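You operate a simulated robot arm through the tools that you are given. There is no shell and no other tool. Be economical: measure what you need, move in short steps, check, and stop when the job is done.

The job below is to be done with a simulated two-armed robot. You get a single attempt, and the scene is never put back.

TASK
Close down: machine off, strap knob low, stop at 3, sleeve lever open, drawer shut, cloth folded in half.

Only the result counts: the job must be done as asked and must still hold three seconds after the hand-in. Knocking over, shifting, dropping, spilling or breaking anything else fails it. Flat cloth is picked up by pressing the open fingertips on it (5 to 10 N) and closing them slowly along it; thin cloth reads only 2 to 8 mm in the jaws.

THE ROBOT
Two 7-joint arms with two-finger parallel grippers on one trunk, on a base that drives. Base frame: it is fixed to the floor where the robot stands at the start and does not move with it; the origin is under the middle of the robot, x ahead of it, y to its left, z up. Readings come in m, rad, newtons and seconds.
The left shoulder is at the start at [0.06, 0.143, 0.926], the right one opposite. With the tool pointing down near the work surface each hand reaches from about 0.28 to 0.74 m from the robot's upright axis, wherever it stands, measured 20 degrees to its own side. Places, roughly: left packing bench drawer [-0.5, -0.6, 0.7]; packing bench top [-0.5, -1, 0.8]; sleeve lever [-1.2, -1.1, 1]; stop bar [0.6, -0.5, 0.9]; strap knob [0.3, -0.4, 0.7]; strapping machine switch [0.4, -0.4, 0.7]. Payload 1.57 kg a hand.
The tool frame of a hand sits at the grasp point between the pads (the TCP): z along the fingers, y along the line on which they close. The tips reach 0.03 m beyond it. Largest opening 0.11 m; finger width 0.024, thickness 0.012; the body of the gripper, 0.048 by 0.112 m, starts 0.078 m behind the TCP.
Orientation is told as [roll, pitch, yaw] about the base's x, y, z axes, in that order, counted from this pose: with the fingers straight down and closing along the base's y, the tool's x points along the base's -x, its y along +y and its z along -z.

THE INTERFACE
- The arms move only by the tool step_arm. It takes "left_increments", "right_increments" or both (then of equal length, played together; a hand with none holds still); each is a list of rows, each a list of 2 entries, a list of its own where there are three numbers: the shift along the tool's x, y, z in m, then the turn, a rotation vector about the tool's x, y, z in rad. In form: [[[tx, ty, tz], [wx, wy, wz]], ...]. A call has 1 to 20 rows; each row shifts and turns the commanded pose from where the row before left it, along the tool's axes as they then stand. "left_gripper" and "right_gripper" are, for a hand that has rows, the closure in counts, from 0 (fully open) to 255 (shut), set as the call begins (left out, the last holds). Rows are played at 5 a second. More than 0.05 m and 0.15 rad between two rows, or a gripper value outside its range, and nothing of the call is played. Where a pose cannot be reached the arm comes as near as it can. A force on the tool above 70 N (or 10 N above the force at the start of the call, whichever is more), or a blocked arm, ends the call early, and 0.2 s more pass. The fingers move at their own pace (about 0.045 m/s each) and stop on an object; they squeeze with about 41 N. The grip force told is the motor's: it shows also when the fingers shut on nothing. Time passes only in rows, and 0.2 s behind the last, so rows that do not move let the fingers close. It gives the time, the measured TCP pose, the force on the tool (base axes), the opening and the grip force at its end, in the units of the frame above (readings bear some noise), with the torque about the TCP (base axes, N m) and any sound that the robot's microphone picked up.
- Cameras (640 x 400 px; columns grow to the right, rows downward): "scene" is now at [0.0079, -0.0565, 1.5211]; the picture's right is [-0.85, -0.53, 0.00], its down [-0.47, 0.76, -0.44] and it looks along [0.23, -0.37, -0.90] (base axes); focal length 266 px, centre (320, 200). "left" rides on the left gripper at [0.07, -0.016, -0.141] in its tool frame; the picture's right is [0.23, 0.97, 0.00], its down [-0.86, 0.20, -0.48] and it looks along [-0.47, 0.11, 0.88] (tool axes); focal length 222 px, centre (320, 200). "right" rides on the right gripper at [0.07, 0.016, -0.141] in its tool frame; the picture's right is [-0.23, 0.97, 0.00], its down [-0.86, -0.20, -0.48] and it looks along [-0.47, -0.11, 0.88] (tool axes); focal length 222 px, centre (320, 200). There is no depth. A picture from a camera that has moved, and an enlarged one, comes with that camera's place and axes in the base frame and with its lens. The place of the scene camera against the robot may be out by one fixed shift of up to 0.012 m in any direction.
- get_image(camera): a new picture of that camera. No time passes.
- raise_lower(by): slides the trunk up (or, below 0, down) by that many m; the arms and the scene camera ride with it, the base frame stays. It gives what a move gives, with no picture.
- drive_base(legs): drives the robot by 1 to 6 legs, each [ahead, left, turn to the left] in m, m and rad, along the robot's own axes; the way and the turn of a leg run together, so that a leg with both is an arc; at most 1.5 m and 3.142 rad a leg. The arms and the cameras ride along, it lands a little off, and it stops where it bumps. It gives what a move gives.
- aim_head(pan, tilt): turns the head with the scene camera to pan (to the left, within 1.501 rad either way) and tilt (down, from -0.506 to 1.204), counted from straight ahead of the robot. It gives what a move gives.
- enlarge(camera, box): a new picture of the part [left, top, right, bottom] of that camera's present view, enlarged. No time passes.
- hand_in(): hands the job in; it is judged then, once.

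Work in short steps. Places have to be worked out from the pictures, the camera data and where the tool is seen: move nearer, look again, correct. Check each grasp and each placing, and mend what went wrong. You have 120 turns and 92 pictures in all, those below and enlarged ones among them. Open the grippers and draw the arms clear of the work before you hand the job in, unless the task says otherwise; then end with one line.

The tools are called after ">>>" as name(argument=value, ...) on one line, values as JSON. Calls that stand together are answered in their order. step_arm: Moves the arms, as the interface text tells. Its arguments: {"type":"object","properties":{"left_increments":{"type":"array"},"left_gripper":{"type":"number"},"right_increments":{"type":"array"},"right_gripper":{"type":"number"}},"required":[]} The other tools are called the same way: raise_lower (by) slides the trunk up or down; drive_base (legs) drives the base; aim_head (pan, tilt) turns the head that bears the scene camera; get_image (camera) takes a picture; enlarge (camera, box) takes an enlarged picture of a part of a camera's view; hand_in () hands the job in.

At the start:

```text
time_s: 0.0
left_tcp_pos: [0.3877, -0.0451, 1.1006]
left_ee_rot: [0.002, -0.004, 0.001]
left_force: [-0.2, -0.3, 0.1]
left_ft_torque: [0.01, -0.01, 0.0]
left_width: 0.1099
left_gripper_force: 0.1
right_tcp_pos: [0.302, -0.3482, 1.0787]
right_ee_rot: [0.0, -0.001, -0.001]
right_force: [-0.7, -1.3, 0.1]
right_ft_torque: [0.0, 0.01, 0.04]
right_width: 0.11
right_gripper_force: 0.0
trunk travel left (down, up): [-0.525, 0.065]
robot x, y, heading: [0.0015, 0.0009, 0.003]
head pan, tilt: [-1.016, 1.117]
```

scene: 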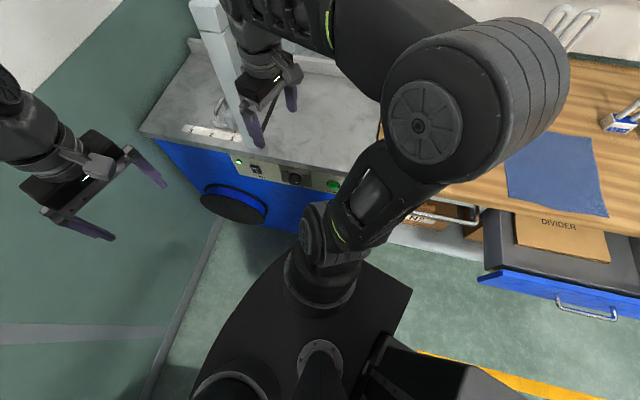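
right: 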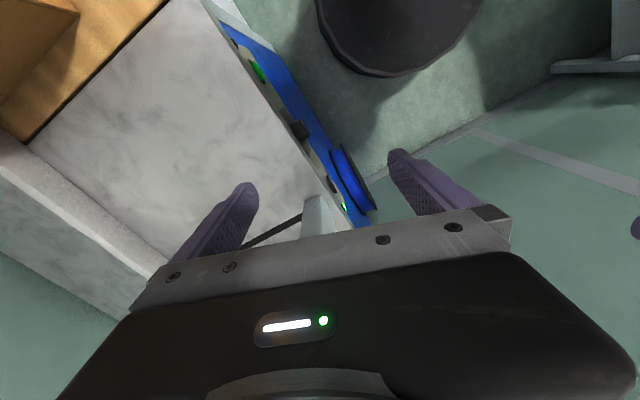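
left: 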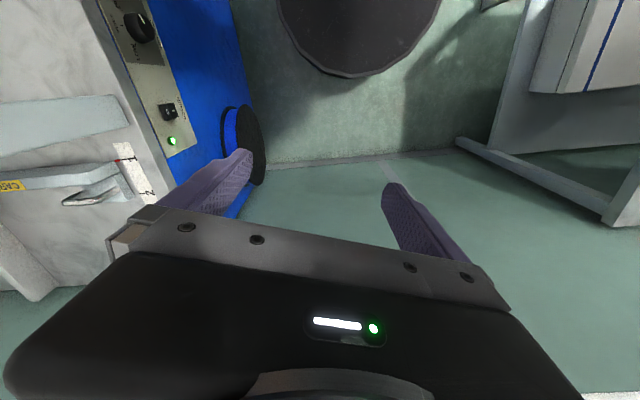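

The panel of the strapping machine lies to the robot's right. I take a closer look at it first, from the scene and left cameras.

>>> enlarge(camera="scene", box=[130, 60, 390, 240])

>>> enlarge(camera="left", box=[0, 0, 260, 240])

>>> enlarge(camera="scene", box=[380, 0, 640, 330])

```text
2.22 times, centred on (260, 150) of scene
camera zoom: at [0.0079, -0.0565, 1.5211], right [-0.85, -0.53, 0.0], down [-0.47, 0.76, -0.44], along [0.23, -0.37, -0.9], focal length 592 px, centre (453, 311)
```

zoom: 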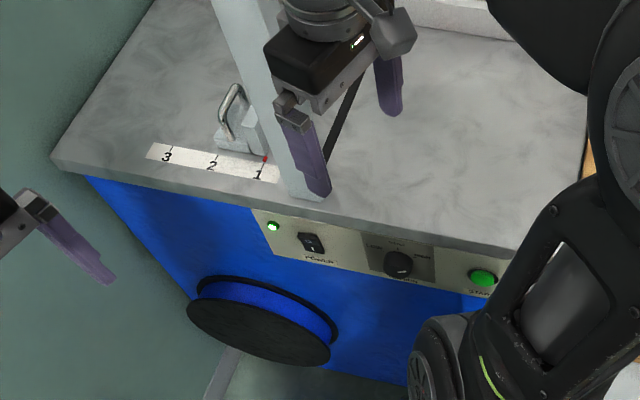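

```text
1.67 times, centred on (130, 120) of left
camera zoom: at [0.3176, -0.0612, 1.2404], right [-0.23, 0.97, 0.0], down [0.85, 0.2, 0.48], along [0.47, 0.11, -0.88], focal length 370 px, centre (637, 333)
```

zoom: 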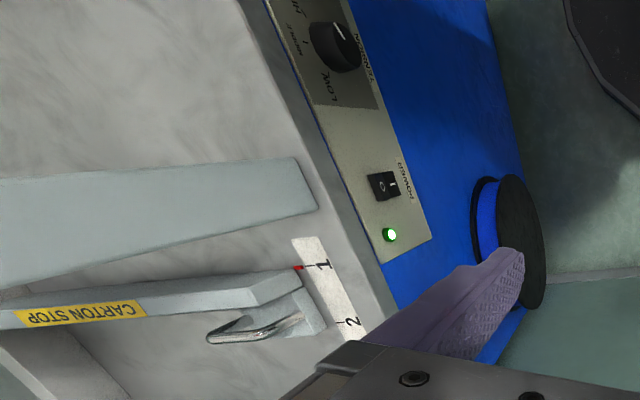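

```text
1.21 times, centred on (510, 165) of scene
camera zoom: at [0.0079, -0.0565, 1.5211], right [-0.85, -0.53, 0.0], down [-0.47, 0.76, -0.44], along [0.23, -0.37, -0.9], focal length 323 px, centre (90, 242)
```

zoom: 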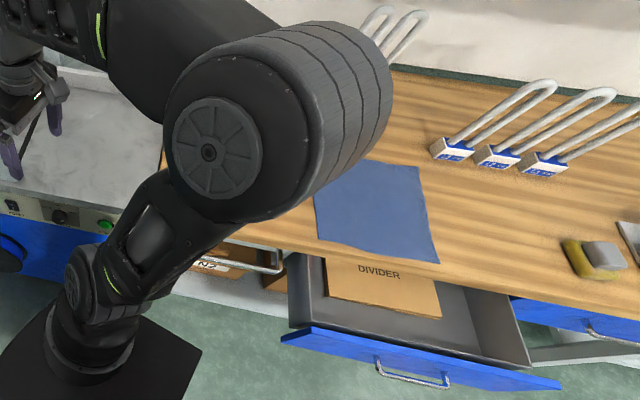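

I look around with less tilt to see the heights of the arch, the stop and the lever.

>>> aim_head(pan=-1.0, tilt=0.6)

>>> get_image(camera="scene")

>>> aim_head(pan=-1.5, tilt=0.6)

>>> get_image(camera="scene")

```text
time_s: 0.9
left_tcp_pos: [0.3885, -0.0454, 1.1001]
left_ee_rot: [-0.001, -0.002, 0.001]
left_force: [-0.5, 0.7, -0.4]
left_ft_torque: [-0.01, 0.0, -0.01]
left_width: 0.1101
left_gripper_force: 0.0
right_tcp_pos: [0.3024, -0.3493, 1.0787]
right_ee_rot: [0.001, -0.001, 0.0]
right_force: [0.0, 0.2, 1.1]
right_ft_torque: [0.0, 0.01, 0.0]
right_width: 0.1099
right_gripper_force: 0.2
trunk travel left (down, up): [-0.525, 0.065]
robot x, y, heading: [0.0008, 0.0009, -0.003]
head pan, tilt: [-1.0, 0.6]
```

```text
85 pictures are left
camera scene: at [0.023, -0.0782, 1.5607], right [-0.84, -0.54, 0.0], down [-0.31, 0.48, -0.82], along [0.45, -0.69, -0.57], focal length 266 px, centre (320, 200)
```

scene: 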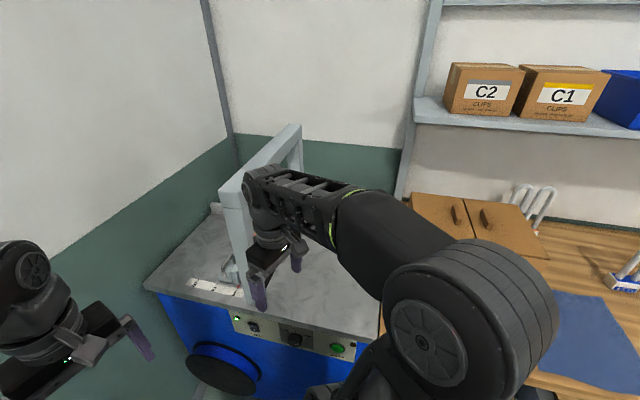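

```text
time_s: 1.9
left_tcp_pos: [0.3877, -0.0447, 1.1]
left_ee_rot: [0.0, -0.001, 0.001]
left_force: [0.1, 0.6, 0.5]
left_ft_torque: [-0.02, 0.01, -0.01]
left_width: 0.1099
left_gripper_force: 0.0
right_tcp_pos: [0.3001, -0.3498, 1.0777]
right_ee_rot: [0.001, 0.001, 0.0]
right_force: [-0.2, -0.4, -0.2]
right_ft_torque: [-0.01, -0.01, -0.02]
right_width: 0.11
right_gripper_force: 0.0
trunk travel left (down, up): [-0.525, 0.065]
robot x, y, heading: [-0.0028, -0.0008, -0.0]
head pan, tilt: [-1.499, 0.6]
```

```text
84 pictures are left
camera scene: at [-0.0183, -0.092, 1.5608], right [-1.0, -0.07, 0.0], down [-0.04, 0.56, -0.83], along [0.06, -0.82, -0.56], focal length 266 px, centre (320, 200)
```

scene: 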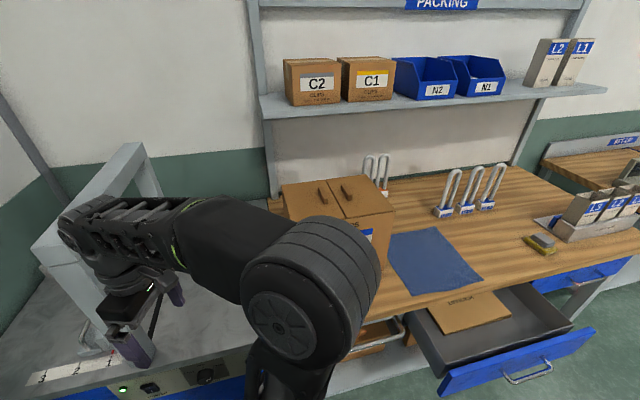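

The arch is a portal standing along y; I check the space to the left and ahead before driving.

>>> aim_head(pan=0.6, tilt=0.7)

>>> get_image(camera="scene")

>>> aim_head(pan=-0.5, tilt=0.9)

>>> get_image(camera="scene")

```text
time_s: 3.9
left_tcp_pos: [0.3863, -0.0451, 1.1007]
left_ee_rot: [0.0, -0.002, -0.001]
left_force: [0.2, 0.3, -0.1]
left_ft_torque: [0.0, 0.01, -0.01]
left_width: 0.1098
left_gripper_force: 0.2
right_tcp_pos: [0.3008, -0.3506, 1.0785]
right_ee_rot: [-0.001, 0.001, 0.0]
right_force: [0.4, 0.6, -0.4]
right_ft_torque: [-0.04, 0.03, 0.01]
right_width: 0.1104
right_gripper_force: 0.1
trunk travel left (down, up): [-0.525, 0.065]
robot x, y, heading: [-0.0017, 0.0032, 0.005]
head pan, tilt: [0.6, 0.7]
```

```text
83 pictures are left
camera scene: at [0.0454, 0.0441, 1.5522], right [0.56, -0.83, 0.0], down [-0.53, -0.36, -0.76], along [0.63, 0.43, -0.64], focal length 266 px, centre (320, 200)
```

scene: 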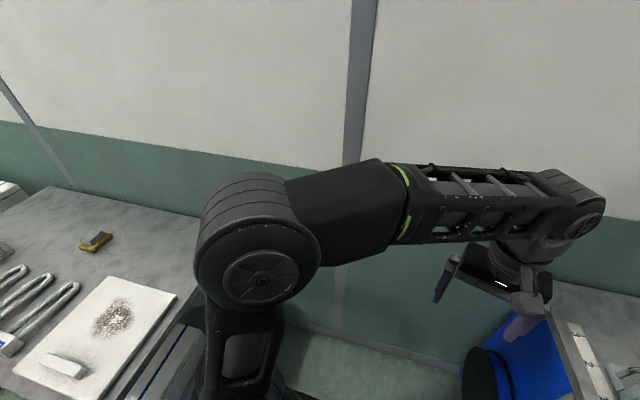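

```text
time_s: 5.2
left_tcp_pos: [0.3877, -0.044, 1.1009]
left_ee_rot: [0.0, -0.002, 0.001]
left_force: [0.5, -0.5, 1.1]
left_ft_torque: [0.03, 0.01, 0.02]
left_width: 0.1099
left_gripper_force: 0.1
right_tcp_pos: [0.3012, -0.3504, 1.0781]
right_ee_rot: [0.0, -0.001, -0.001]
right_force: [-0.5, -0.2, 0.2]
right_ft_torque: [-0.01, 0.02, -0.01]
right_width: 0.11
right_gripper_force: 0.1
trunk travel left (down, up): [-0.525, 0.065]
robot x, y, heading: [-0.0013, -0.0005, 0.005]
head pan, tilt: [-0.499, 0.901]
```

```text
82 pictures are left
camera scene: at [0.0416, -0.04, 1.536], right [-0.48, -0.88, 0.0], down [-0.69, 0.37, -0.62], along [0.55, -0.3, -0.78], focal length 266 px, centre (320, 200)
```

scene: 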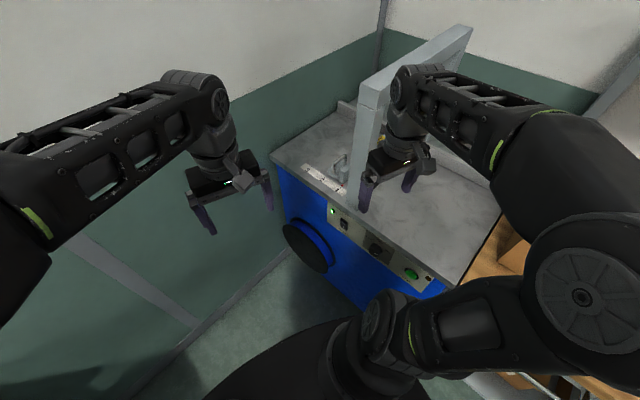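

The space between the machine and the bench behind is free. I turn to face the machine and shift so its panel lies half a metre ahead.

>>> drive_base(legs=[[0, 0, -1.5708], [-0.15, 0, 0], [0, 0.4, 0]])

>>> aim_head(pan=0, tilt=0.8)

>>> get_image(camera="scene")

>>> get_image(camera="left")

```text
time_s: 12.5
left_tcp_pos: [0.325, -0.2483, 1.0998]
left_ee_rot: [0.001, -0.002, -1.588]
left_force: [-0.6, -0.3, -0.7]
left_ft_torque: [0.02, -0.05, 0.02]
left_width: 0.1101
left_gripper_force: 0.0
right_tcp_pos: [0.0214, -0.1562, 1.0791]
right_ee_rot: [0.001, 0.0, -1.587]
right_force: [-0.6, 0.2, -0.1]
right_ft_torque: [0.04, -0.04, 0.0]
right_width: 0.1097
right_gripper_force: 0.1
trunk travel left (down, up): [-0.525, 0.065]
robot x, y, heading: [0.3772, 0.1397, -1.588]
head pan, tilt: [-0.499, 0.901]
stopped in leg 3: the robot was blocked; the commanded pose is now the measured one
```

```text
time_s: 13.4
left_tcp_pos: [0.3256, -0.2492, 1.0998]
left_ee_rot: [0.0, 0.0, -1.589]
left_force: [-0.7, -0.4, -0.4]
left_ft_torque: [0.0, -0.03, -0.02]
left_width: 0.11
left_gripper_force: 0.0
right_tcp_pos: [0.0223, -0.1556, 1.0773]
right_ee_rot: [-0.001, -0.001, -1.588]
right_force: [0.5, 0.2, -0.3]
right_ft_torque: [0.01, -0.03, 0.01]
right_width: 0.1096
right_gripper_force: 0.0
trunk travel left (down, up): [-0.525, 0.065]
robot x, y, heading: [0.3781, 0.1356, -1.588]
head pan, tilt: [0.0, 0.799]
```

```text
81 pictures are left
camera scene: at [0.3808, 0.0838, 1.5439], right [-1.0, 0.02, 0.0], down [0.01, 0.72, -0.7], along [-0.01, -0.7, -0.72], focal length 266 px, centre (320, 200)
```

scene: 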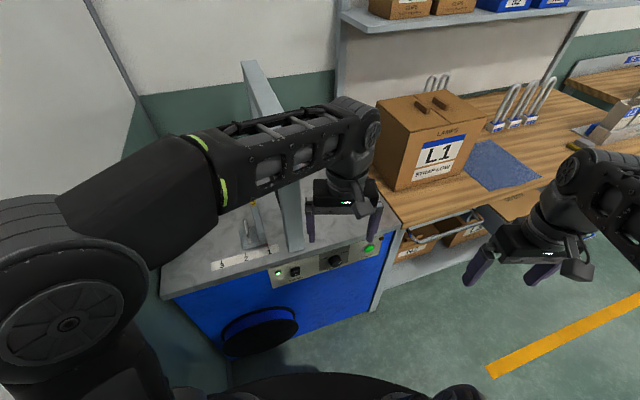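

```text
80 pictures are left
camera left: at [0.3099, -0.1786, 1.2407], right [0.98, 0.21, 0.0], down [0.19, -0.86, 0.48], along [0.1, -0.47, -0.88], focal length 222 px, centre (320, 200)
```

left: 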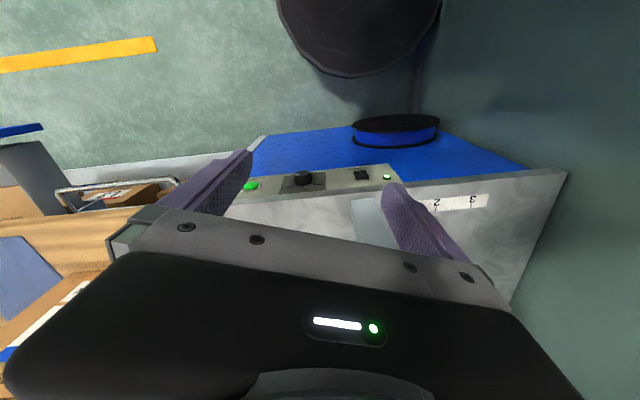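

The left elbow touches the wall, so I go a bit to the right and back, then turn the left hand forward in place toward the panel.

>>> drive_base(legs=[[-0.03, -0.1, 0.017]])

>>> step_arm(left_increments=[[[0, 0, 0.03], [0, -0.143, 0]], [[0, 0, 0.03], [0, -0.143, 0]], [[0, 0, 0.03], [0, -0.143, 0]], [[0, 0, 0.03], [0, -0.143, 0]], [[0.015, 0, 0.02], [0, -0.143, 0]], [[0.025, 0, 0.01], [0, -0.143, 0]], [[0.025, 0, 0], [0, -0.143, 0]], [[0.03, 0, 0], [0, -0.143, 0]], [[0.03, 0, 0], [0, -0.143, 0]], [[0.03, 0, 0], [0, -0.143, 0]], [[0.03, 0, 0], [0, -0.14, 0]]], left_gripper=255)

>>> get_image(camera="left")

>>> get_image(camera="scene")

```text
time_s: 14.6
left_tcp_pos: [0.2319, -0.2178, 1.101]
left_ee_rot: [0.0, -0.003, -1.571]
left_force: [-0.8, 0.0, 0.4]
left_ft_torque: [-0.05, -0.05, 0.03]
left_width: 0.1099
left_gripper_force: 0.1
right_tcp_pos: [-0.074, -0.1316, 1.0783]
right_ee_rot: [0.0, -0.001, -1.571]
right_force: [-0.5, -0.4, 0.3]
right_ft_torque: [-0.03, -0.03, -0.02]
right_width: 0.11
right_gripper_force: 0.1
trunk travel left (down, up): [-0.525, 0.065]
robot x, y, heading: [0.275, 0.1671, -1.575]
head pan, tilt: [0.0, 0.799]
```

```text
time_s: 16.9
left_tcp_pos: [0.2143, -0.2173, 0.9406]
left_ee_rot: [1.045, -1.492, -2.524]
left_force: [-0.3, -0.2, 0.7]
left_ft_torque: [0.0, -0.02, 0.03]
left_width: 0.0
left_gripper_force: 21.2
left hand out of reach, approached as far as the arm can: row 9, 10, 11
right_tcp_pos: [-0.0726, -0.1316, 1.0784]
right_ee_rot: [-0.001, 0.002, -1.573]
right_force: [0.2, -0.4, -0.2]
right_ft_torque: [-0.02, -0.01, 0.0]
right_width: 0.1101
right_gripper_force: 0.1
trunk travel left (down, up): [-0.525, 0.065]
robot x, y, heading: [0.2755, 0.1712, -1.571]
head pan, tilt: [0.0, 0.799]
stopped in row 11 (left hand): the arm was blocked; the commanded pose is now the measured one
```

```text
79 pictures are left
camera left: at [0.1883, -0.0751, 0.8743], right [0.98, 0.1, -0.16], down [0.1, 0.46, 0.88], along [0.16, -0.88, 0.44], focal length 222 px, centre (320, 200)
```

left: 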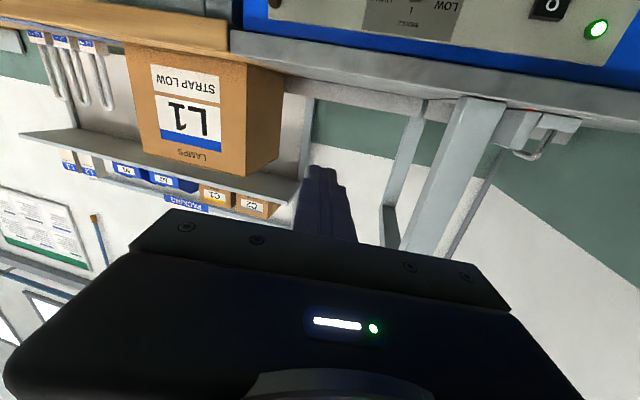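

```text
78 pictures are left
camera scene: at [0.2824, 0.1152, 1.544], right [-1.0, 0.0, 0.0], down [0.0, 0.72, -0.7], along [0.0, -0.7, -0.72], focal length 266 px, centre (320, 200)
```

scene: 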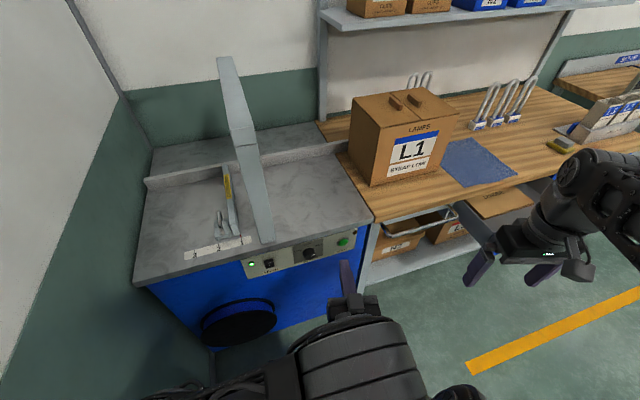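

The panel is seen to be turned about 16° against the base axes. I turn the robot left by 0.28 rad to face it squarely.

>>> drive_base(legs=[[0, 0, 0.28]])

>>> get_image(camera="scene")

>>> get_image(camera="left")

```text
time_s: 18.2
left_tcp_pos: [0.3233, -0.221, 0.9399]
left_ee_rot: [1.037, -1.494, -2.234]
left_force: [0.9, -0.5, -0.9]
left_ft_torque: [0.0, -0.03, -0.02]
left_width: 0.0
left_gripper_force: 21.4
right_tcp_pos: [0.0215, -0.2158, 1.0773]
right_ee_rot: [0.0, 0.001, -1.294]
right_force: [0.2, 0.3, 0.6]
right_ft_torque: [0.01, -0.01, 0.02]
right_width: 0.1101
right_gripper_force: 0.0
trunk travel left (down, up): [-0.525, 0.065]
robot x, y, heading: [0.2787, 0.1692, -1.29]
head pan, tilt: [0.0, 0.799]
```

```text
77 pictures are left
camera scene: at [0.297, 0.1164, 1.5439], right [-0.96, -0.27, 0.0], down [-0.2, 0.69, -0.7], along [0.19, -0.67, -0.72], focal length 266 px, centre (320, 200)
```

scene: 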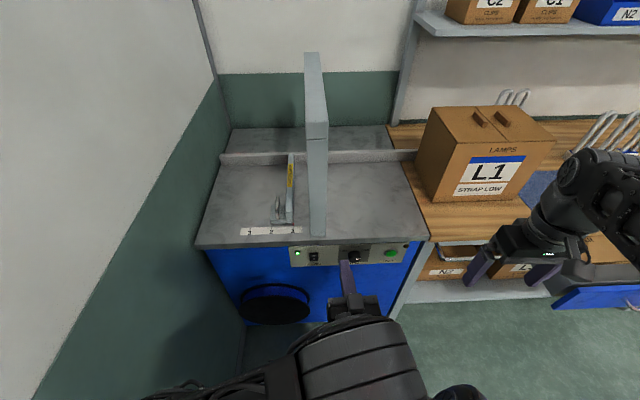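

```text
76 pictures are left
camera left: at [0.259, -0.0903, 0.8741], right [0.92, 0.36, -0.16], down [-0.03, 0.46, 0.88], along [0.4, -0.81, 0.44], focal length 222 px, centre (320, 200)
```

left: 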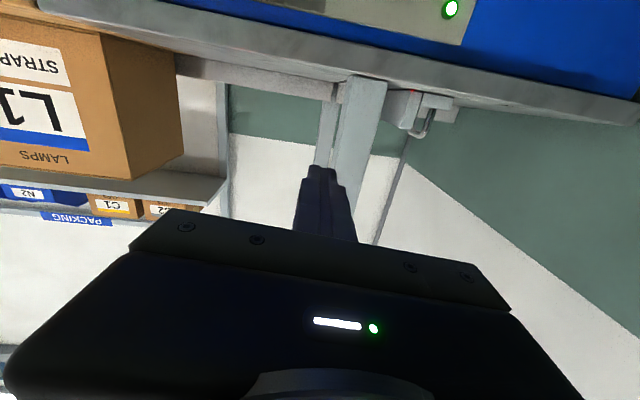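

The machine is now square in view; I enlarge its panel.

>>> enlarge(camera="scene", box=[220, 190, 430, 300])

```text
3.05 times, centred on (325, 245) of scene
camera zoom: at [0.297, 0.1164, 1.5439], right [-0.96, -0.27, 0.0], down [-0.2, 0.69, -0.7], along [0.19, -0.67, -0.72], focal length 812 px, centre (305, 63)
```

zoom: 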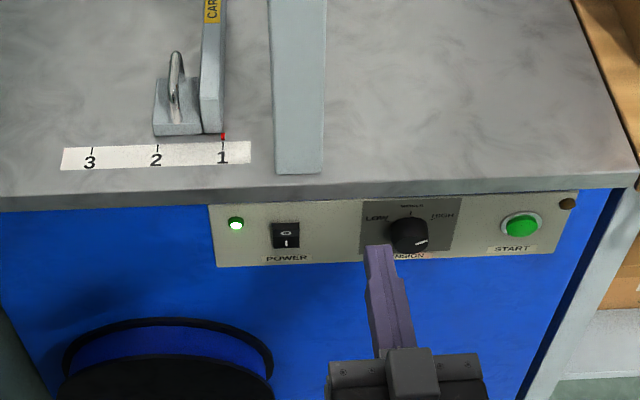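

LED triangulates to (0.51, -0.35, 0.763), the switch to about (0.455, -0.365, 0.735). I lower the hand and square it up to the panel.

>>> step_arm(left_increments=[[[0.04, 0, 0], [0.05, -0.018, -0.035]], [[0.04, 0, 0], [0.05, -0.017, -0.034]], [[0.04, 0, 0], [0, 0, 0]], [[0.04, 0, -0.02], [0, 0, 0]], [[0.0, 0, 0], [0, 0, 0]]])

>>> get_image(camera="left")

```text
time_s: 18.9
left_tcp_pos: [0.3117, -0.2272, 0.9445]
left_ee_rot: [1.249, -1.498, -2.488]
left_force: [-0.1, 0.7, 0.6]
left_ft_torque: [-0.01, 0.02, 0.0]
left_width: 0.0002
left_gripper_force: 21.3
left hand out of reach, approached as far as the arm can: row 1, 2, 3
right_tcp_pos: [0.0224, -0.216, 1.0778]
right_ee_rot: [0.0, 0.001, -1.295]
right_force: [0.4, 0.4, 0.7]
right_ft_torque: [-0.02, 0.04, -0.01]
right_width: 0.11
right_gripper_force: 0.2
trunk travel left (down, up): [-0.525, 0.065]
robot x, y, heading: [0.2779, 0.1705, -1.297]
head pan, tilt: [0.0, 0.799]
stopped in row 3 (left hand): the arm was blocked; the commanded pose is now the measured one
```

```text
74 pictures are left
camera left: at [0.2544, -0.0947, 0.875], right [0.93, 0.33, -0.16], down [-0.02, 0.48, 0.88], along [0.36, -0.81, 0.45], focal length 222 px, centre (320, 200)
```

left: 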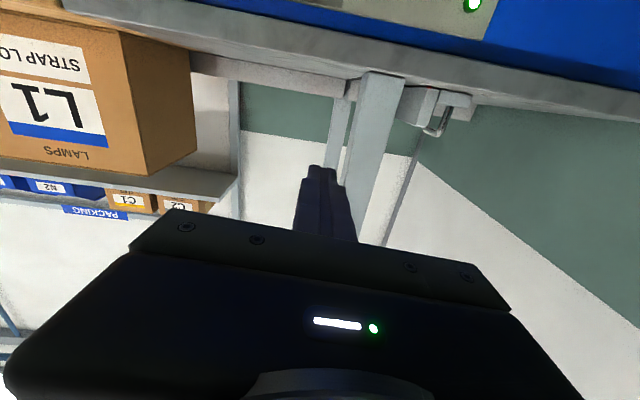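

The wrist is at its limit, so I lower the whole trunk by 0.19 instead.

>>> raise_lower(by=-0.19)

>>> get_image(camera="left")

>>> get_image(camera="scene")

```text
time_s: 21.0
left_tcp_pos: [0.3117, -0.2262, 0.7529]
left_ee_rot: [1.223, -1.499, -2.462]
left_force: [-0.2, 0.4, -0.3]
left_ft_torque: [0.02, 0.04, 0.0]
left_width: 0.0001
left_gripper_force: 21.2
right_tcp_pos: [0.0239, -0.2157, 0.8893]
right_ee_rot: [0.001, 0.001, -1.296]
right_force: [0.4, -0.1, 1.1]
right_ft_torque: [0.03, 0.04, -0.03]
right_width: 0.11
right_gripper_force: 0.1
trunk travel left (down, up): [-0.335, 0.255]
robot x, y, heading: [0.2788, 0.1686, -1.296]
head pan, tilt: [0.0, 0.799]
```

```text
73 pictures are left
camera left: at [0.2537, -0.095, 0.6848], right [0.93, 0.33, -0.16], down [-0.02, 0.48, 0.88], along [0.36, -0.82, 0.45], focal length 222 px, centre (320, 200)
```

left: 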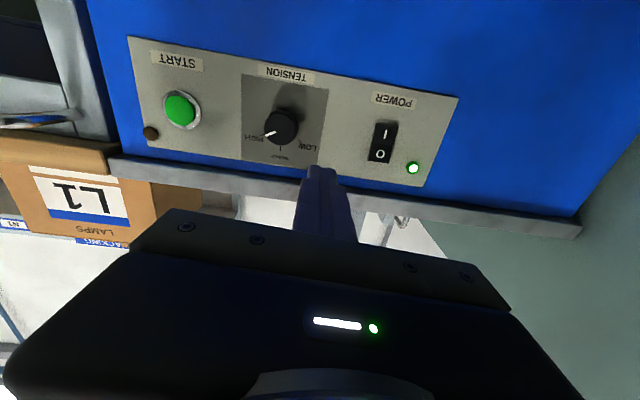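

```text
72 pictures are left
camera scene: at [0.2968, 0.1166, 1.354], right [-0.96, -0.27, 0.0], down [-0.2, 0.69, -0.7], along [0.19, -0.67, -0.72], focal length 266 px, centre (320, 200)
```

scene: 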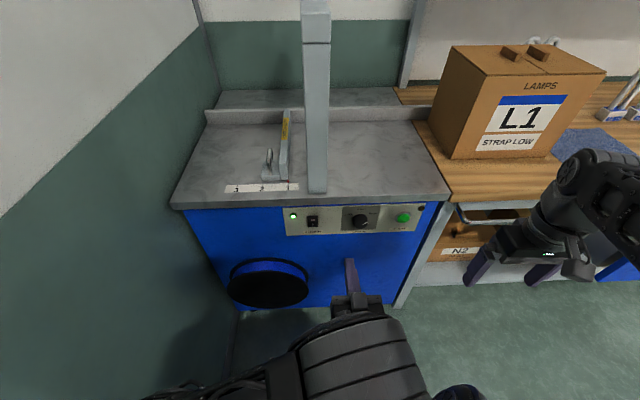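

The view is clear: O is the upper half of the switch, the knob points to HIGH and LOW is about 120° counter-clockwise. I move the closed fingertips in front of the O half.

>>> step_arm(left_increments=[[[-0.003, 0.03, 0.02], [0, 0, 0]], [[-0.003, 0.03, 0.03], [0, 0, 0]], [[-0.003, 0.029, 0.03], [0, 0, 0]], [[0, 0, 0.03], [0, 0, 0]], [[0, 0, 0], [0, 0, 0]]])

>>> get_image(camera="left")

>>> enlarge(camera="scene", box=[220, 150, 430, 280])

```text
time_s: 22.2
left_tcp_pos: [0.4127, -0.3153, 0.7889]
left_ee_rot: [1.223, -1.497, -2.462]
left_force: [-0.6, 0.2, -0.7]
left_ft_torque: [0.03, -0.02, 0.01]
left_width: 0.0001
left_gripper_force: 21.3
left hand out of reach, approached as far as the arm can: row 1, 2, 3
right_tcp_pos: [0.0224, -0.2143, 0.8876]
right_ee_rot: [0.0, 0.002, -1.296]
right_force: [-0.4, 0.4, 0.4]
right_ft_torque: [0.02, -0.02, 0.01]
right_width: 0.1101
right_gripper_force: 0.1
trunk travel left (down, up): [-0.335, 0.255]
robot x, y, heading: [0.2752, 0.1697, -1.291]
head pan, tilt: [0.0, 0.799]
```

```text
71 pictures are left
camera left: at [0.355, -0.1846, 0.7202], right [0.93, 0.33, -0.16], down [-0.02, 0.48, 0.88], along [0.36, -0.82, 0.45], focal length 222 px, centre (320, 200)
```

left: 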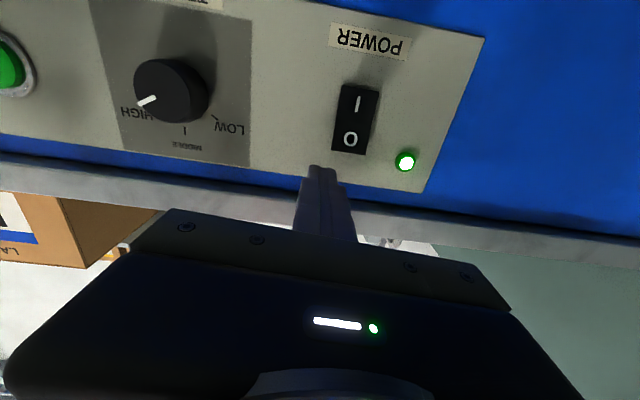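

```text
3.05 times, centred on (325, 215) of scene
camera zoom: at [0.2968, 0.1164, 1.3539], right [-0.96, -0.27, 0.0], down [-0.2, 0.69, -0.7], along [0.19, -0.67, -0.72], focal length 812 px, centre (305, 154)
```

zoom: 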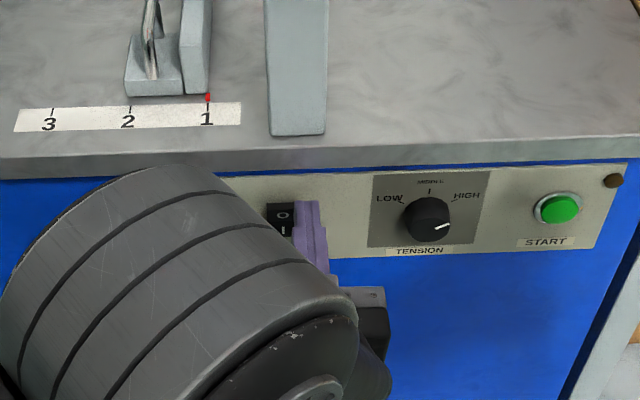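

The arm is limited in how low it can go relative to the shoulder; tip is about 2 cm left of and 3 cm short of O and 2.5 cm high. I lower the trunk a bit more and shift the hand.

>>> raise_lower(by=-0.025)

>>> step_arm(left_increments=[[[0, 0.01, 0], [0, 0, 0]], [[0, 0.011, 0], [0, 0, 0]], [[0, 0, 0.01], [0, 0, 0]], [[0, 0, 0], [0, 0, 0]]])

>>> get_image(camera="left")

```text
time_s: 22.9
left_tcp_pos: [0.4125, -0.3161, 0.7636]
left_ee_rot: [1.228, -1.496, -2.466]
left_force: [0.6, 0.2, -0.5]
left_ft_torque: [-0.01, 0.02, -0.01]
left_width: 0.0
left_gripper_force: 21.0
right_tcp_pos: [0.0242, -0.2164, 0.8634]
right_ee_rot: [0.001, 0.002, -1.295]
right_force: [0.2, 0.0, -0.2]
right_ft_torque: [0.01, -0.02, 0.0]
right_width: 0.11
right_gripper_force: 0.0
trunk travel left (down, up): [-0.31, 0.28]
robot x, y, heading: [0.2758, 0.1712, -1.29]
head pan, tilt: [0.0, 0.799]
```

```text
time_s: 23.9
left_tcp_pos: [0.434, -0.3174, 0.7651]
left_ee_rot: [1.225, -1.497, -2.463]
left_force: [-0.9, -0.7, 0.4]
left_ft_torque: [0.01, -0.01, 0.01]
left_width: 0.0
left_gripper_force: 21.8
right_tcp_pos: [0.023, -0.2143, 0.8622]
right_ee_rot: [-0.001, 0.001, -1.294]
right_force: [-0.5, 0.4, -0.9]
right_ft_torque: [0.02, -0.02, 0.01]
right_width: 0.1099
right_gripper_force: 0.1
trunk travel left (down, up): [-0.31, 0.28]
robot x, y, heading: [0.2748, 0.1701, -1.297]
head pan, tilt: [0.0, 0.799]
```

```text
69 pictures are left
camera left: at [0.3776, -0.1863, 0.6963], right [0.93, 0.33, -0.16], down [-0.02, 0.48, 0.88], along [0.36, -0.82, 0.45], focal length 222 px, centre (320, 200)
```

left: 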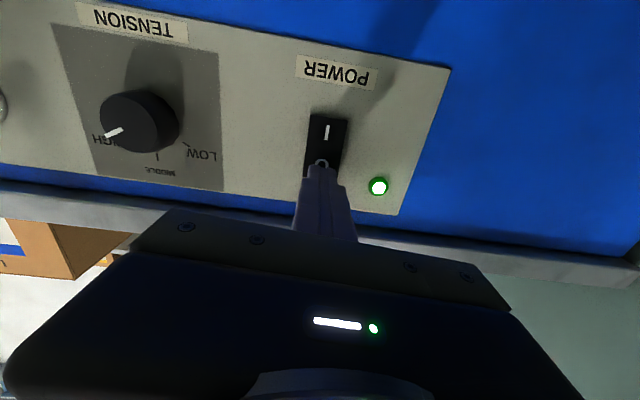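

The tip is now in front of O. I press forward in small steps.

>>> step_arm(left_increments=[[[0, 0, 0.006], [0, 0, 0]], [[0, 0, 0.005], [0, 0, 0]], [[0, 0, 0.004], [0, 0, 0]], [[0, 0, 0.004], [0, 0, 0]], [[0, 0, 0.004], [0, 0, 0]], [[0, 0, 0.003], [0, 0, 0]]])

>>> get_image(camera="left")

```text
time_s: 24.8
left_tcp_pos: [0.438, -0.3268, 0.7637]
left_ee_rot: [1.205, -1.491, -2.446]
left_force: [-5.0, 29.6, 14.9]
left_ft_torque: [-0.03, -0.08, 0.14]
left_width: 0.0002
left_gripper_force: 21.4
right_tcp_pos: [0.023, -0.2112, 0.8639]
right_ee_rot: [-0.002, -0.001, -1.294]
right_force: [0.2, -0.5, -0.3]
right_ft_torque: [-0.02, -0.02, -0.01]
right_width: 0.1099
right_gripper_force: 0.0
trunk travel left (down, up): [-0.31, 0.28]
robot x, y, heading: [0.2791, 0.1712, -1.292]
head pan, tilt: [0.0, 0.799]
heard: click
stopped in row 4 (left hand): the force on the tool passed its limit (the readings are from after the stop); the commanded pose is now the measured one
```

```text
68 pictures are left
camera left: at [0.3811, -0.1938, 0.6964], right [0.93, 0.32, -0.16], down [-0.02, 0.47, 0.88], along [0.36, -0.82, 0.45], focal length 222 px, centre (320, 200)
```

left: 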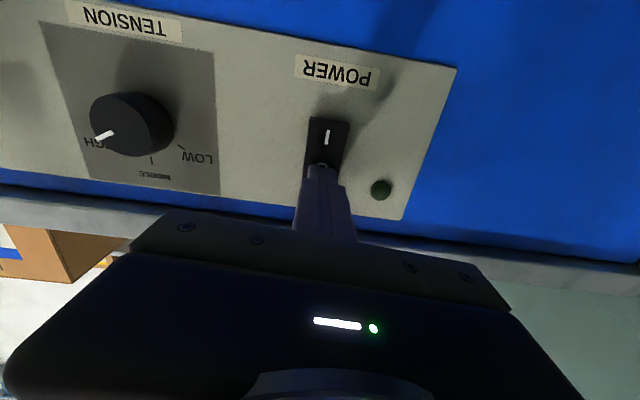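

LED is out: the machine is off. I retract, open the hand, lower a little more and go over in front of the knob.

>>> step_arm(left_increments=[[[0, 0, -0.03], [0, 0, 0]], [[0, 0, -0.04], [0, 0, 0]], [[0, -0.035, 0], [0.028, 0, -0.035]], [[0, -0.035, 0], [0.028, 0, -0.035]], [[0, -0.035, 0], [0, 0, 0]], [[0, -0.035, 0], [0, 0, 0]]], left_gripper=60)

>>> raise_lower(by=-0.03)

>>> get_image(camera="left")

```text
time_s: 26.2
left_tcp_pos: [0.2773, -0.3101, 0.7682]
left_ee_rot: [0.049, -1.535, -1.351]
left_force: [0.0, 0.4, 0.6]
left_ft_torque: [-0.03, 0.03, 0.0]
left_width: 0.0846
left_gripper_force: 0.0
left hand out of reach, approached as far as the arm can: row 2
right_tcp_pos: [0.0218, -0.2148, 0.8623]
right_ee_rot: [0.002, 0.001, -1.295]
right_force: [-0.4, -0.3, -0.3]
right_ft_torque: [0.01, 0.02, 0.01]
right_width: 0.1103
right_gripper_force: 0.1
trunk travel left (down, up): [-0.31, 0.28]
robot x, y, heading: [0.2784, 0.1722, -1.295]
head pan, tilt: [0.0, 0.799]
```

```text
time_s: 26.9
left_tcp_pos: [0.2762, -0.3093, 0.7385]
left_ee_rot: [0.032, -1.534, -1.331]
left_force: [-0.1, 0.5, 0.3]
left_ft_torque: [-0.02, -0.06, 0.0]
left_width: 0.0844
left_gripper_force: 0.0
right_tcp_pos: [0.023, -0.2144, 0.833]
right_ee_rot: [0.001, 0.001, -1.294]
right_force: [-0.2, -0.3, 0.6]
right_ft_torque: [0.0, 0.01, 0.02]
right_width: 0.1099
right_gripper_force: 0.0
trunk travel left (down, up): [-0.28, 0.31]
robot x, y, heading: [0.2779, 0.1733, -1.292]
head pan, tilt: [0.0, 0.799]
```

```text
67 pictures are left
camera left: at [0.2225, -0.175, 0.6723], right [0.94, 0.27, -0.23], down [0.07, 0.48, 0.87], along [0.34, -0.83, 0.43], focal length 222 px, centre (320, 200)
```

left: 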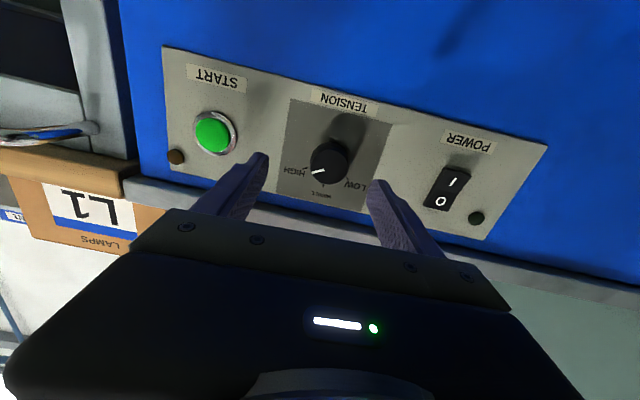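

The knob axis is at about (0.309, -0.385, 0.733). I align with it, pre-turn the hand clockwise by 1 rad, and check.

>>> step_arm(left_increments=[[[0.003, 0.0116, 0], [0, -0.02, 0]], [[0, 0, 0.004], [0, -0.02, 0.143]], [[0, 0, 0.004], [0, 0, 0.143]], [[0, 0, 0.004], [0, 0, 0.143]], [[0, 0, 0.004], [0, 0, 0.143]], [[0, 0, 0.004], [0, 0, 0.143]], [[0, 0, 0], [0, 0, 0.143]], [[0, 0, 0], [0, 0, 0.143]]], left_gripper=120)

>>> get_image(camera="left")

```text
time_s: 28.7
left_tcp_pos: [0.2939, -0.3262, 0.7351]
left_ee_rot: [1.576, -0.566, -2.872]
left_force: [-0.1, 0.4, -0.5]
left_ft_torque: [0.01, 0.03, -0.02]
left_width: 0.0584
left_gripper_force: 0.1
right_tcp_pos: [0.0234, -0.2145, 0.833]
right_ee_rot: [0.001, 0.002, -1.295]
right_force: [0.9, 0.1, 0.1]
right_ft_torque: [0.01, 0.0, 0.02]
right_width: 0.1101
right_gripper_force: 0.0
trunk travel left (down, up): [-0.28, 0.31]
robot x, y, heading: [0.278, 0.1695, -1.295]
head pan, tilt: [0.0, 0.799]
```

```text
66 pictures are left
camera left: at [0.304, -0.1764, 0.6821], right [0.69, 0.19, 0.7], down [-0.72, 0.3, 0.63], along [-0.09, -0.93, 0.35], focal length 222 px, centre (320, 200)
```

left: 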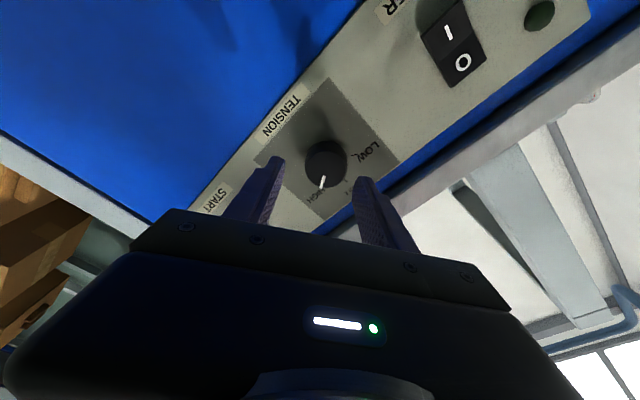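

Aligned within a few mm. I advance over the knob and close slowly on it.

>>> step_arm(left_increments=[[[0.003, 0.002, 0.015], [0, 0, 0]], [[0, 0, 0.015], [0, 0, 0]], [[0, 0, 0.008], [0, 0, 0]], [[0, 0, 0.006], [0, 0, 0]]])

>>> get_image(camera="left")

```text
time_s: 29.7
left_tcp_pos: [0.308, -0.3679, 0.7348]
left_ee_rot: [1.575, -0.57, -2.872]
left_force: [-0.7, -0.7, 0.0]
left_ft_torque: [-0.01, 0.03, 0.0]
left_width: 0.0582
left_gripper_force: 0.0
right_tcp_pos: [0.0226, -0.2142, 0.8327]
right_ee_rot: [0.0, 0.002, -1.294]
right_force: [0.1, 0.9, 0.1]
right_ft_torque: [0.02, -0.01, 0.01]
right_width: 0.1101
right_gripper_force: 0.1
trunk travel left (down, up): [-0.28, 0.31]
robot x, y, heading: [0.2743, 0.1697, -1.286]
head pan, tilt: [0.0, 0.799]
```

```text
65 pictures are left
camera left: at [0.3185, -0.2169, 0.6819], right [0.69, 0.19, 0.7], down [-0.72, 0.3, 0.63], along [-0.09, -0.93, 0.35], focal length 222 px, centre (320, 200)
```

left: 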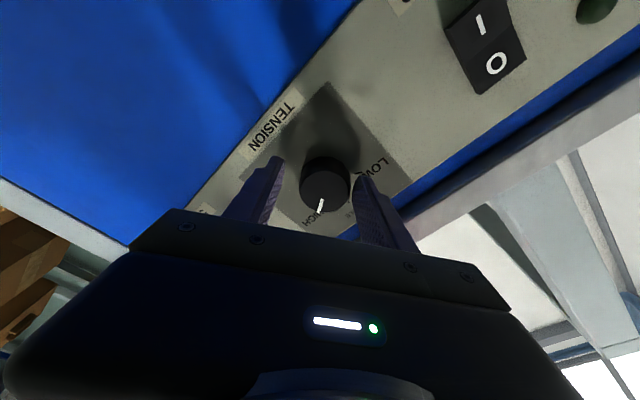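

Fingers straddle the knob. I close on it.

>>> step_arm(left_increments=[[[0, 0, 0.002], [0, 0, 0]], [[0, 0, 0], [0, 0, 0]], [[0, 0, 0], [0, 0, 0]], [[0, 0, 0], [0, 0, 0]]], left_gripper=255)

```text
time_s: 30.7
left_tcp_pos: [0.3125, -0.3679, 0.7394]
left_ee_rot: [1.589, -0.574, -2.875]
left_force: [11.9, 5.4, 27.7]
left_ft_torque: [-0.1, 0.24, 0.98]
left_width: 0.0425
left_gripper_force: 41.8
right_tcp_pos: [0.0235, -0.2119, 0.8342]
right_ee_rot: [-0.002, -0.001, -1.295]
right_force: [0.5, 0.1, -0.5]
right_ft_torque: [-0.01, 0.0, 0.0]
right_width: 0.11
right_gripper_force: 0.0
trunk travel left (down, up): [-0.28, 0.31]
robot x, y, heading: [0.2797, 0.1739, -1.29]
head pan, tilt: [0.0, 0.799]
```

Gripped at 42 mm with a sideways load; I relax it by shifting toward the load and start turning counter-clockwise.

>>> step_arm(left_increments=[[[0, 0.006, 0], [0, 0, 0]], [[0, 0, 0], [0, 0, -0.1]], [[0, 0, 0], [0, 0, -0.1]], [[0, 0, 0], [0, 0, -0.1]], [[0, 0, 0], [0, 0, -0.1]]])

>>> get_image(camera="left")

```text
time_s: 31.9
left_tcp_pos: [0.3094, -0.3681, 0.739]
left_ee_rot: [1.566, -0.969, -2.874]
left_force: [-4.3, 2.6, -9.8]
left_ft_torque: [-0.59, -0.25, -0.69]
left_width: 0.0422
left_gripper_force: 45.2
right_tcp_pos: [0.0226, -0.2157, 0.8323]
right_ee_rot: [0.002, 0.002, -1.296]
right_force: [0.7, -0.1, -1.2]
right_ft_torque: [0.02, 0.0, -0.01]
right_width: 0.1102
right_gripper_force: 0.1
trunk travel left (down, up): [-0.28, 0.31]
robot x, y, heading: [0.2765, 0.1719, -1.293]
head pan, tilt: [0.0, 0.799]
```

```text
64 pictures are left
camera left: at [0.2978, -0.2238, 0.6706], right [0.9, 0.24, 0.36], down [-0.43, 0.38, 0.82], along [0.06, -0.89, 0.44], focal length 222 px, centre (320, 200)
```

left: 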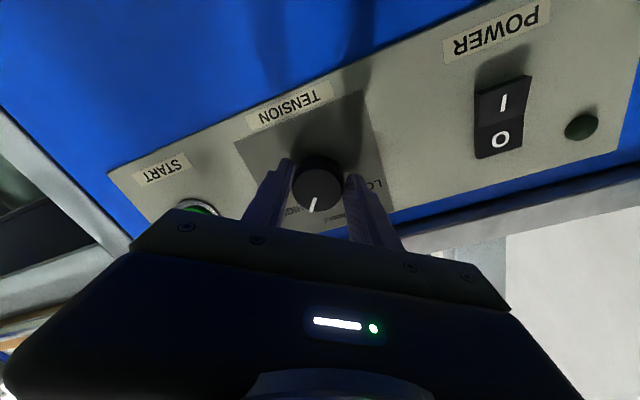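

The knob turns with the hand. I continue.

>>> step_arm(left_increments=[[[0, 0, 0], [0, 0, -0.12]], [[0, 0, 0], [0, 0, -0.12]], [[0, 0, 0], [0, 0, -0.12]], [[0, 0, 0], [0, 0, -0.12]], [[0, 0, 0], [0, 0, -0.12]], [[0, 0, 0], [0, 0, -0.12]], [[0, 0, 0], [0, 0, -0.12]], [[0, 0, 0], [0, 0, -0.12]]])

>>> get_image(camera="left")

```text
time_s: 33.8
left_tcp_pos: [0.3115, -0.3783, 0.7508]
left_ee_rot: [-1.472, -1.255, 0.2]
left_force: [1.1, 17.4, 4.1]
left_ft_torque: [-0.68, -0.16, 1.08]
left_width: 0.043
left_gripper_force: 45.3
left hand out of reach, approached as far as the arm can: row 7, 8
right_tcp_pos: [0.0243, -0.2116, 0.8345]
right_ee_rot: [-0.002, -0.001, -1.293]
right_force: [-0.3, -0.2, -0.3]
right_ft_torque: [-0.01, -0.02, 0.02]
right_width: 0.1098
right_gripper_force: 0.0
trunk travel left (down, up): [-0.28, 0.31]
robot x, y, heading: [0.279, 0.1756, -1.289]
head pan, tilt: [0.0, 0.799]
stopped in row 8 (left hand): the force on the tool passed its limit (the readings are from after the stop); the commanded pose is now the measured one
```

```text
63 pictures are left
camera left: at [0.2342, -0.2518, 0.6923], right [0.81, 0.26, -0.52], down [0.3, 0.57, 0.77], along [0.49, -0.78, 0.38], focal length 222 px, centre (320, 200)
```

left: 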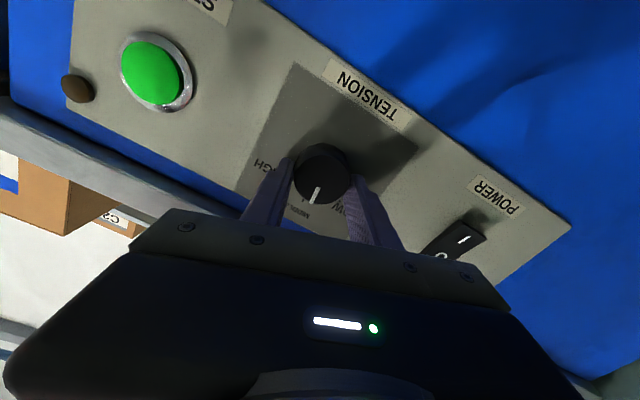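

The pointer passed MIDDLE, but the arm is at its limit and drifted 1 cm up. I release, back off, and return to the earlier clockwise pose to regrip.

>>> step_arm(left_increments=[[[0, 0, 0], [0, 0, 0]], [[0, 0, 0], [0, 0, 0]], [[0, 0, -0.02], [0, 0, 0]], [[0, 0, -0.02], [0, 0, 0]], [[0, 0, 0], [0, 0, 0.14]], [[0, 0, 0], [0, 0, 0.14]], [[0, 0, 0], [0, 0, 0.14]], [[0, 0, 0], [0, 0, 0.14]], [[0, 0, 0], [0, 0, 0.14]], [[0, 0, 0], [0, 0, 0.14]], [[0, 0, 0], [0, 0, 0.14]], [[0, 0, 0], [0, 0, 0.14]]], left_gripper=120)

>>> get_image(camera="left")

```text
time_s: 36.4
left_tcp_pos: [0.2942, -0.3509, 0.7602]
left_ee_rot: [1.525, -0.76, -2.817]
left_force: [-1.1, -0.4, -0.3]
left_ft_torque: [-0.01, -0.01, 0.01]
left_width: 0.0579
left_gripper_force: 0.1
left hand out of reach, approached as far as the arm can: row 3, 4
right_tcp_pos: [0.0259, -0.2126, 0.8334]
right_ee_rot: [-0.001, 0.002, -1.292]
right_force: [0.7, -0.9, 0.2]
right_ft_torque: [0.01, 0.0, 0.01]
right_width: 0.1101
right_gripper_force: 0.1
trunk travel left (down, up): [-0.28, 0.31]
robot x, y, heading: [0.2767, 0.1745, -1.291]
head pan, tilt: [0.0, 0.799]
```

```text
62 pictures are left
camera left: at [0.2903, -0.2021, 0.7041], right [0.81, 0.22, 0.55], down [-0.59, 0.3, 0.75], along [0.01, -0.93, 0.37], focal length 222 px, centre (320, 200)
```

left: 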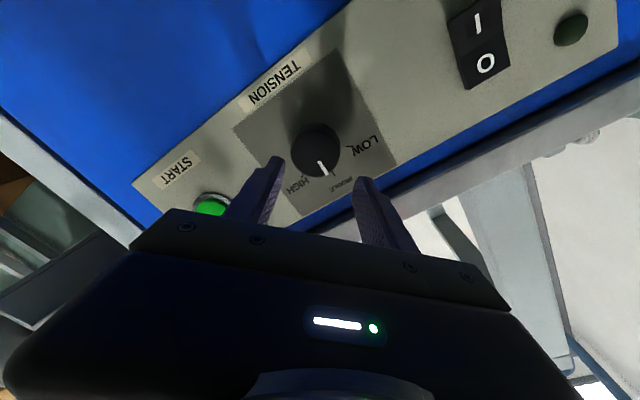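

The knob seems to have been dragged back a bit (pointer now ~15° on the HIGH side). The arm is cramped; I back the base by 6 cm and lower the trunk 2.5 cm to gain reach.

>>> drive_base(legs=[[-0.06, 0, 0]])

>>> raise_lower(by=-0.03)

>>> get_image(camera="left")

```text
time_s: 37.3
left_tcp_pos: [0.2767, -0.2946, 0.7599]
left_ee_rot: [1.525, -0.765, -2.818]
left_force: [0.1, 0.4, -0.4]
left_ft_torque: [-0.01, 0.01, 0.01]
left_width: 0.0583
left_gripper_force: 0.1
right_tcp_pos: [0.0076, -0.1561, 0.833]
right_ee_rot: [0.001, 0.002, -1.292]
right_force: [-0.1, -0.1, -0.6]
right_ft_torque: [0.02, -0.03, 0.0]
right_width: 0.1098
right_gripper_force: 0.2
trunk travel left (down, up): [-0.28, 0.31]
robot x, y, heading: [0.2643, 0.2276, -1.292]
head pan, tilt: [0.0, 0.799]
```

```text
time_s: 38.1
left_tcp_pos: [0.2779, -0.2931, 0.7301]
left_ee_rot: [1.525, -0.764, -2.819]
left_force: [-0.6, 0.7, 0.8]
left_ft_torque: [-0.01, -0.01, 0.03]
left_width: 0.0583
left_gripper_force: 0.1
right_tcp_pos: [0.0085, -0.1553, 0.8022]
right_ee_rot: [0.0, 0.003, -1.292]
right_force: [-0.1, 0.1, 0.0]
right_ft_torque: [0.03, 0.05, -0.01]
right_width: 0.1101
right_gripper_force: 0.0
trunk travel left (down, up): [-0.25, 0.34]
robot x, y, heading: [0.2598, 0.227, -1.289]
head pan, tilt: [0.0, 0.799]
```

```text
61 pictures are left
camera left: at [0.2734, -0.1446, 0.674], right [0.81, 0.22, 0.55], down [-0.59, 0.3, 0.75], along [0.01, -0.93, 0.37], focal length 222 px, centre (320, 200)
```

left: 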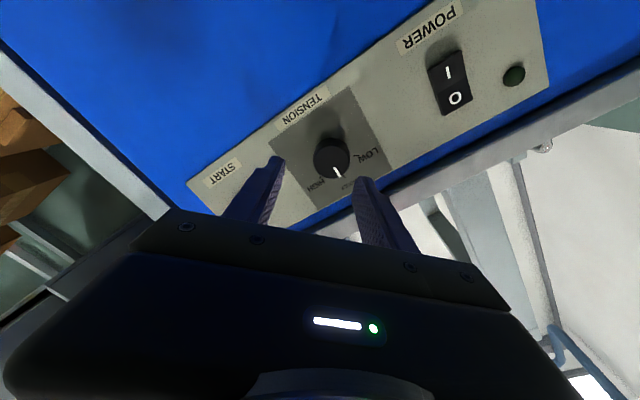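

Now I re-approach the knob: 13 mm along the closing line and 80 mm forward, then close and turn.

>>> step_arm(left_increments=[[[0.001, 0.013, 0.0], [0, 0, 0]], [[0, 0, 0.02], [0, 0, 0]], [[0, 0, 0.02], [0, 0, 0]], [[0, 0, 0.02], [0, 0, 0]], [[0, 0, 0.02], [0, 0, 0]], [[0, 0, 0], [0, 0, 0]]])

>>> step_arm(left_increments=[[[0, 0, 0.0], [0, 0, 0]], [[0, 0, 0], [0, 0, 0]], [[0, 0, 0], [0, 0, 0]]], left_gripper=255)

```text
time_s: 39.5
left_tcp_pos: [0.3104, -0.3669, 0.7358]
left_ee_rot: [1.526, -0.765, -2.817]
left_force: [-0.6, 0.1, -0.4]
left_ft_torque: [0.02, -0.01, 0.01]
left_width: 0.0583
left_gripper_force: 0.1
right_tcp_pos: [0.0075, -0.1562, 0.8041]
right_ee_rot: [-0.001, 0.001, -1.292]
right_force: [1.3, -0.2, 0.0]
right_ft_torque: [0.01, -0.01, 0.02]
right_width: 0.1102
right_gripper_force: 0.1
trunk travel left (down, up): [-0.25, 0.34]
robot x, y, heading: [0.2605, 0.2323, -1.292]
head pan, tilt: [0.0, 0.799]
```

```text
time_s: 40.3
left_tcp_pos: [0.3134, -0.367, 0.7373]
left_ee_rot: [1.531, -0.766, -2.819]
left_force: [7.0, 1.8, 9.8]
left_ft_torque: [-0.32, 0.01, 0.46]
left_width: 0.0428
left_gripper_force: 31.7
right_tcp_pos: [0.0089, -0.155, 0.8038]
right_ee_rot: [-0.001, 0.0, -1.292]
right_force: [-0.9, 0.0, -0.3]
right_ft_torque: [-0.02, -0.05, 0.02]
right_width: 0.1098
right_gripper_force: 0.1
trunk travel left (down, up): [-0.25, 0.34]
robot x, y, heading: [0.2633, 0.2293, -1.295]
head pan, tilt: [0.0, 0.799]
```

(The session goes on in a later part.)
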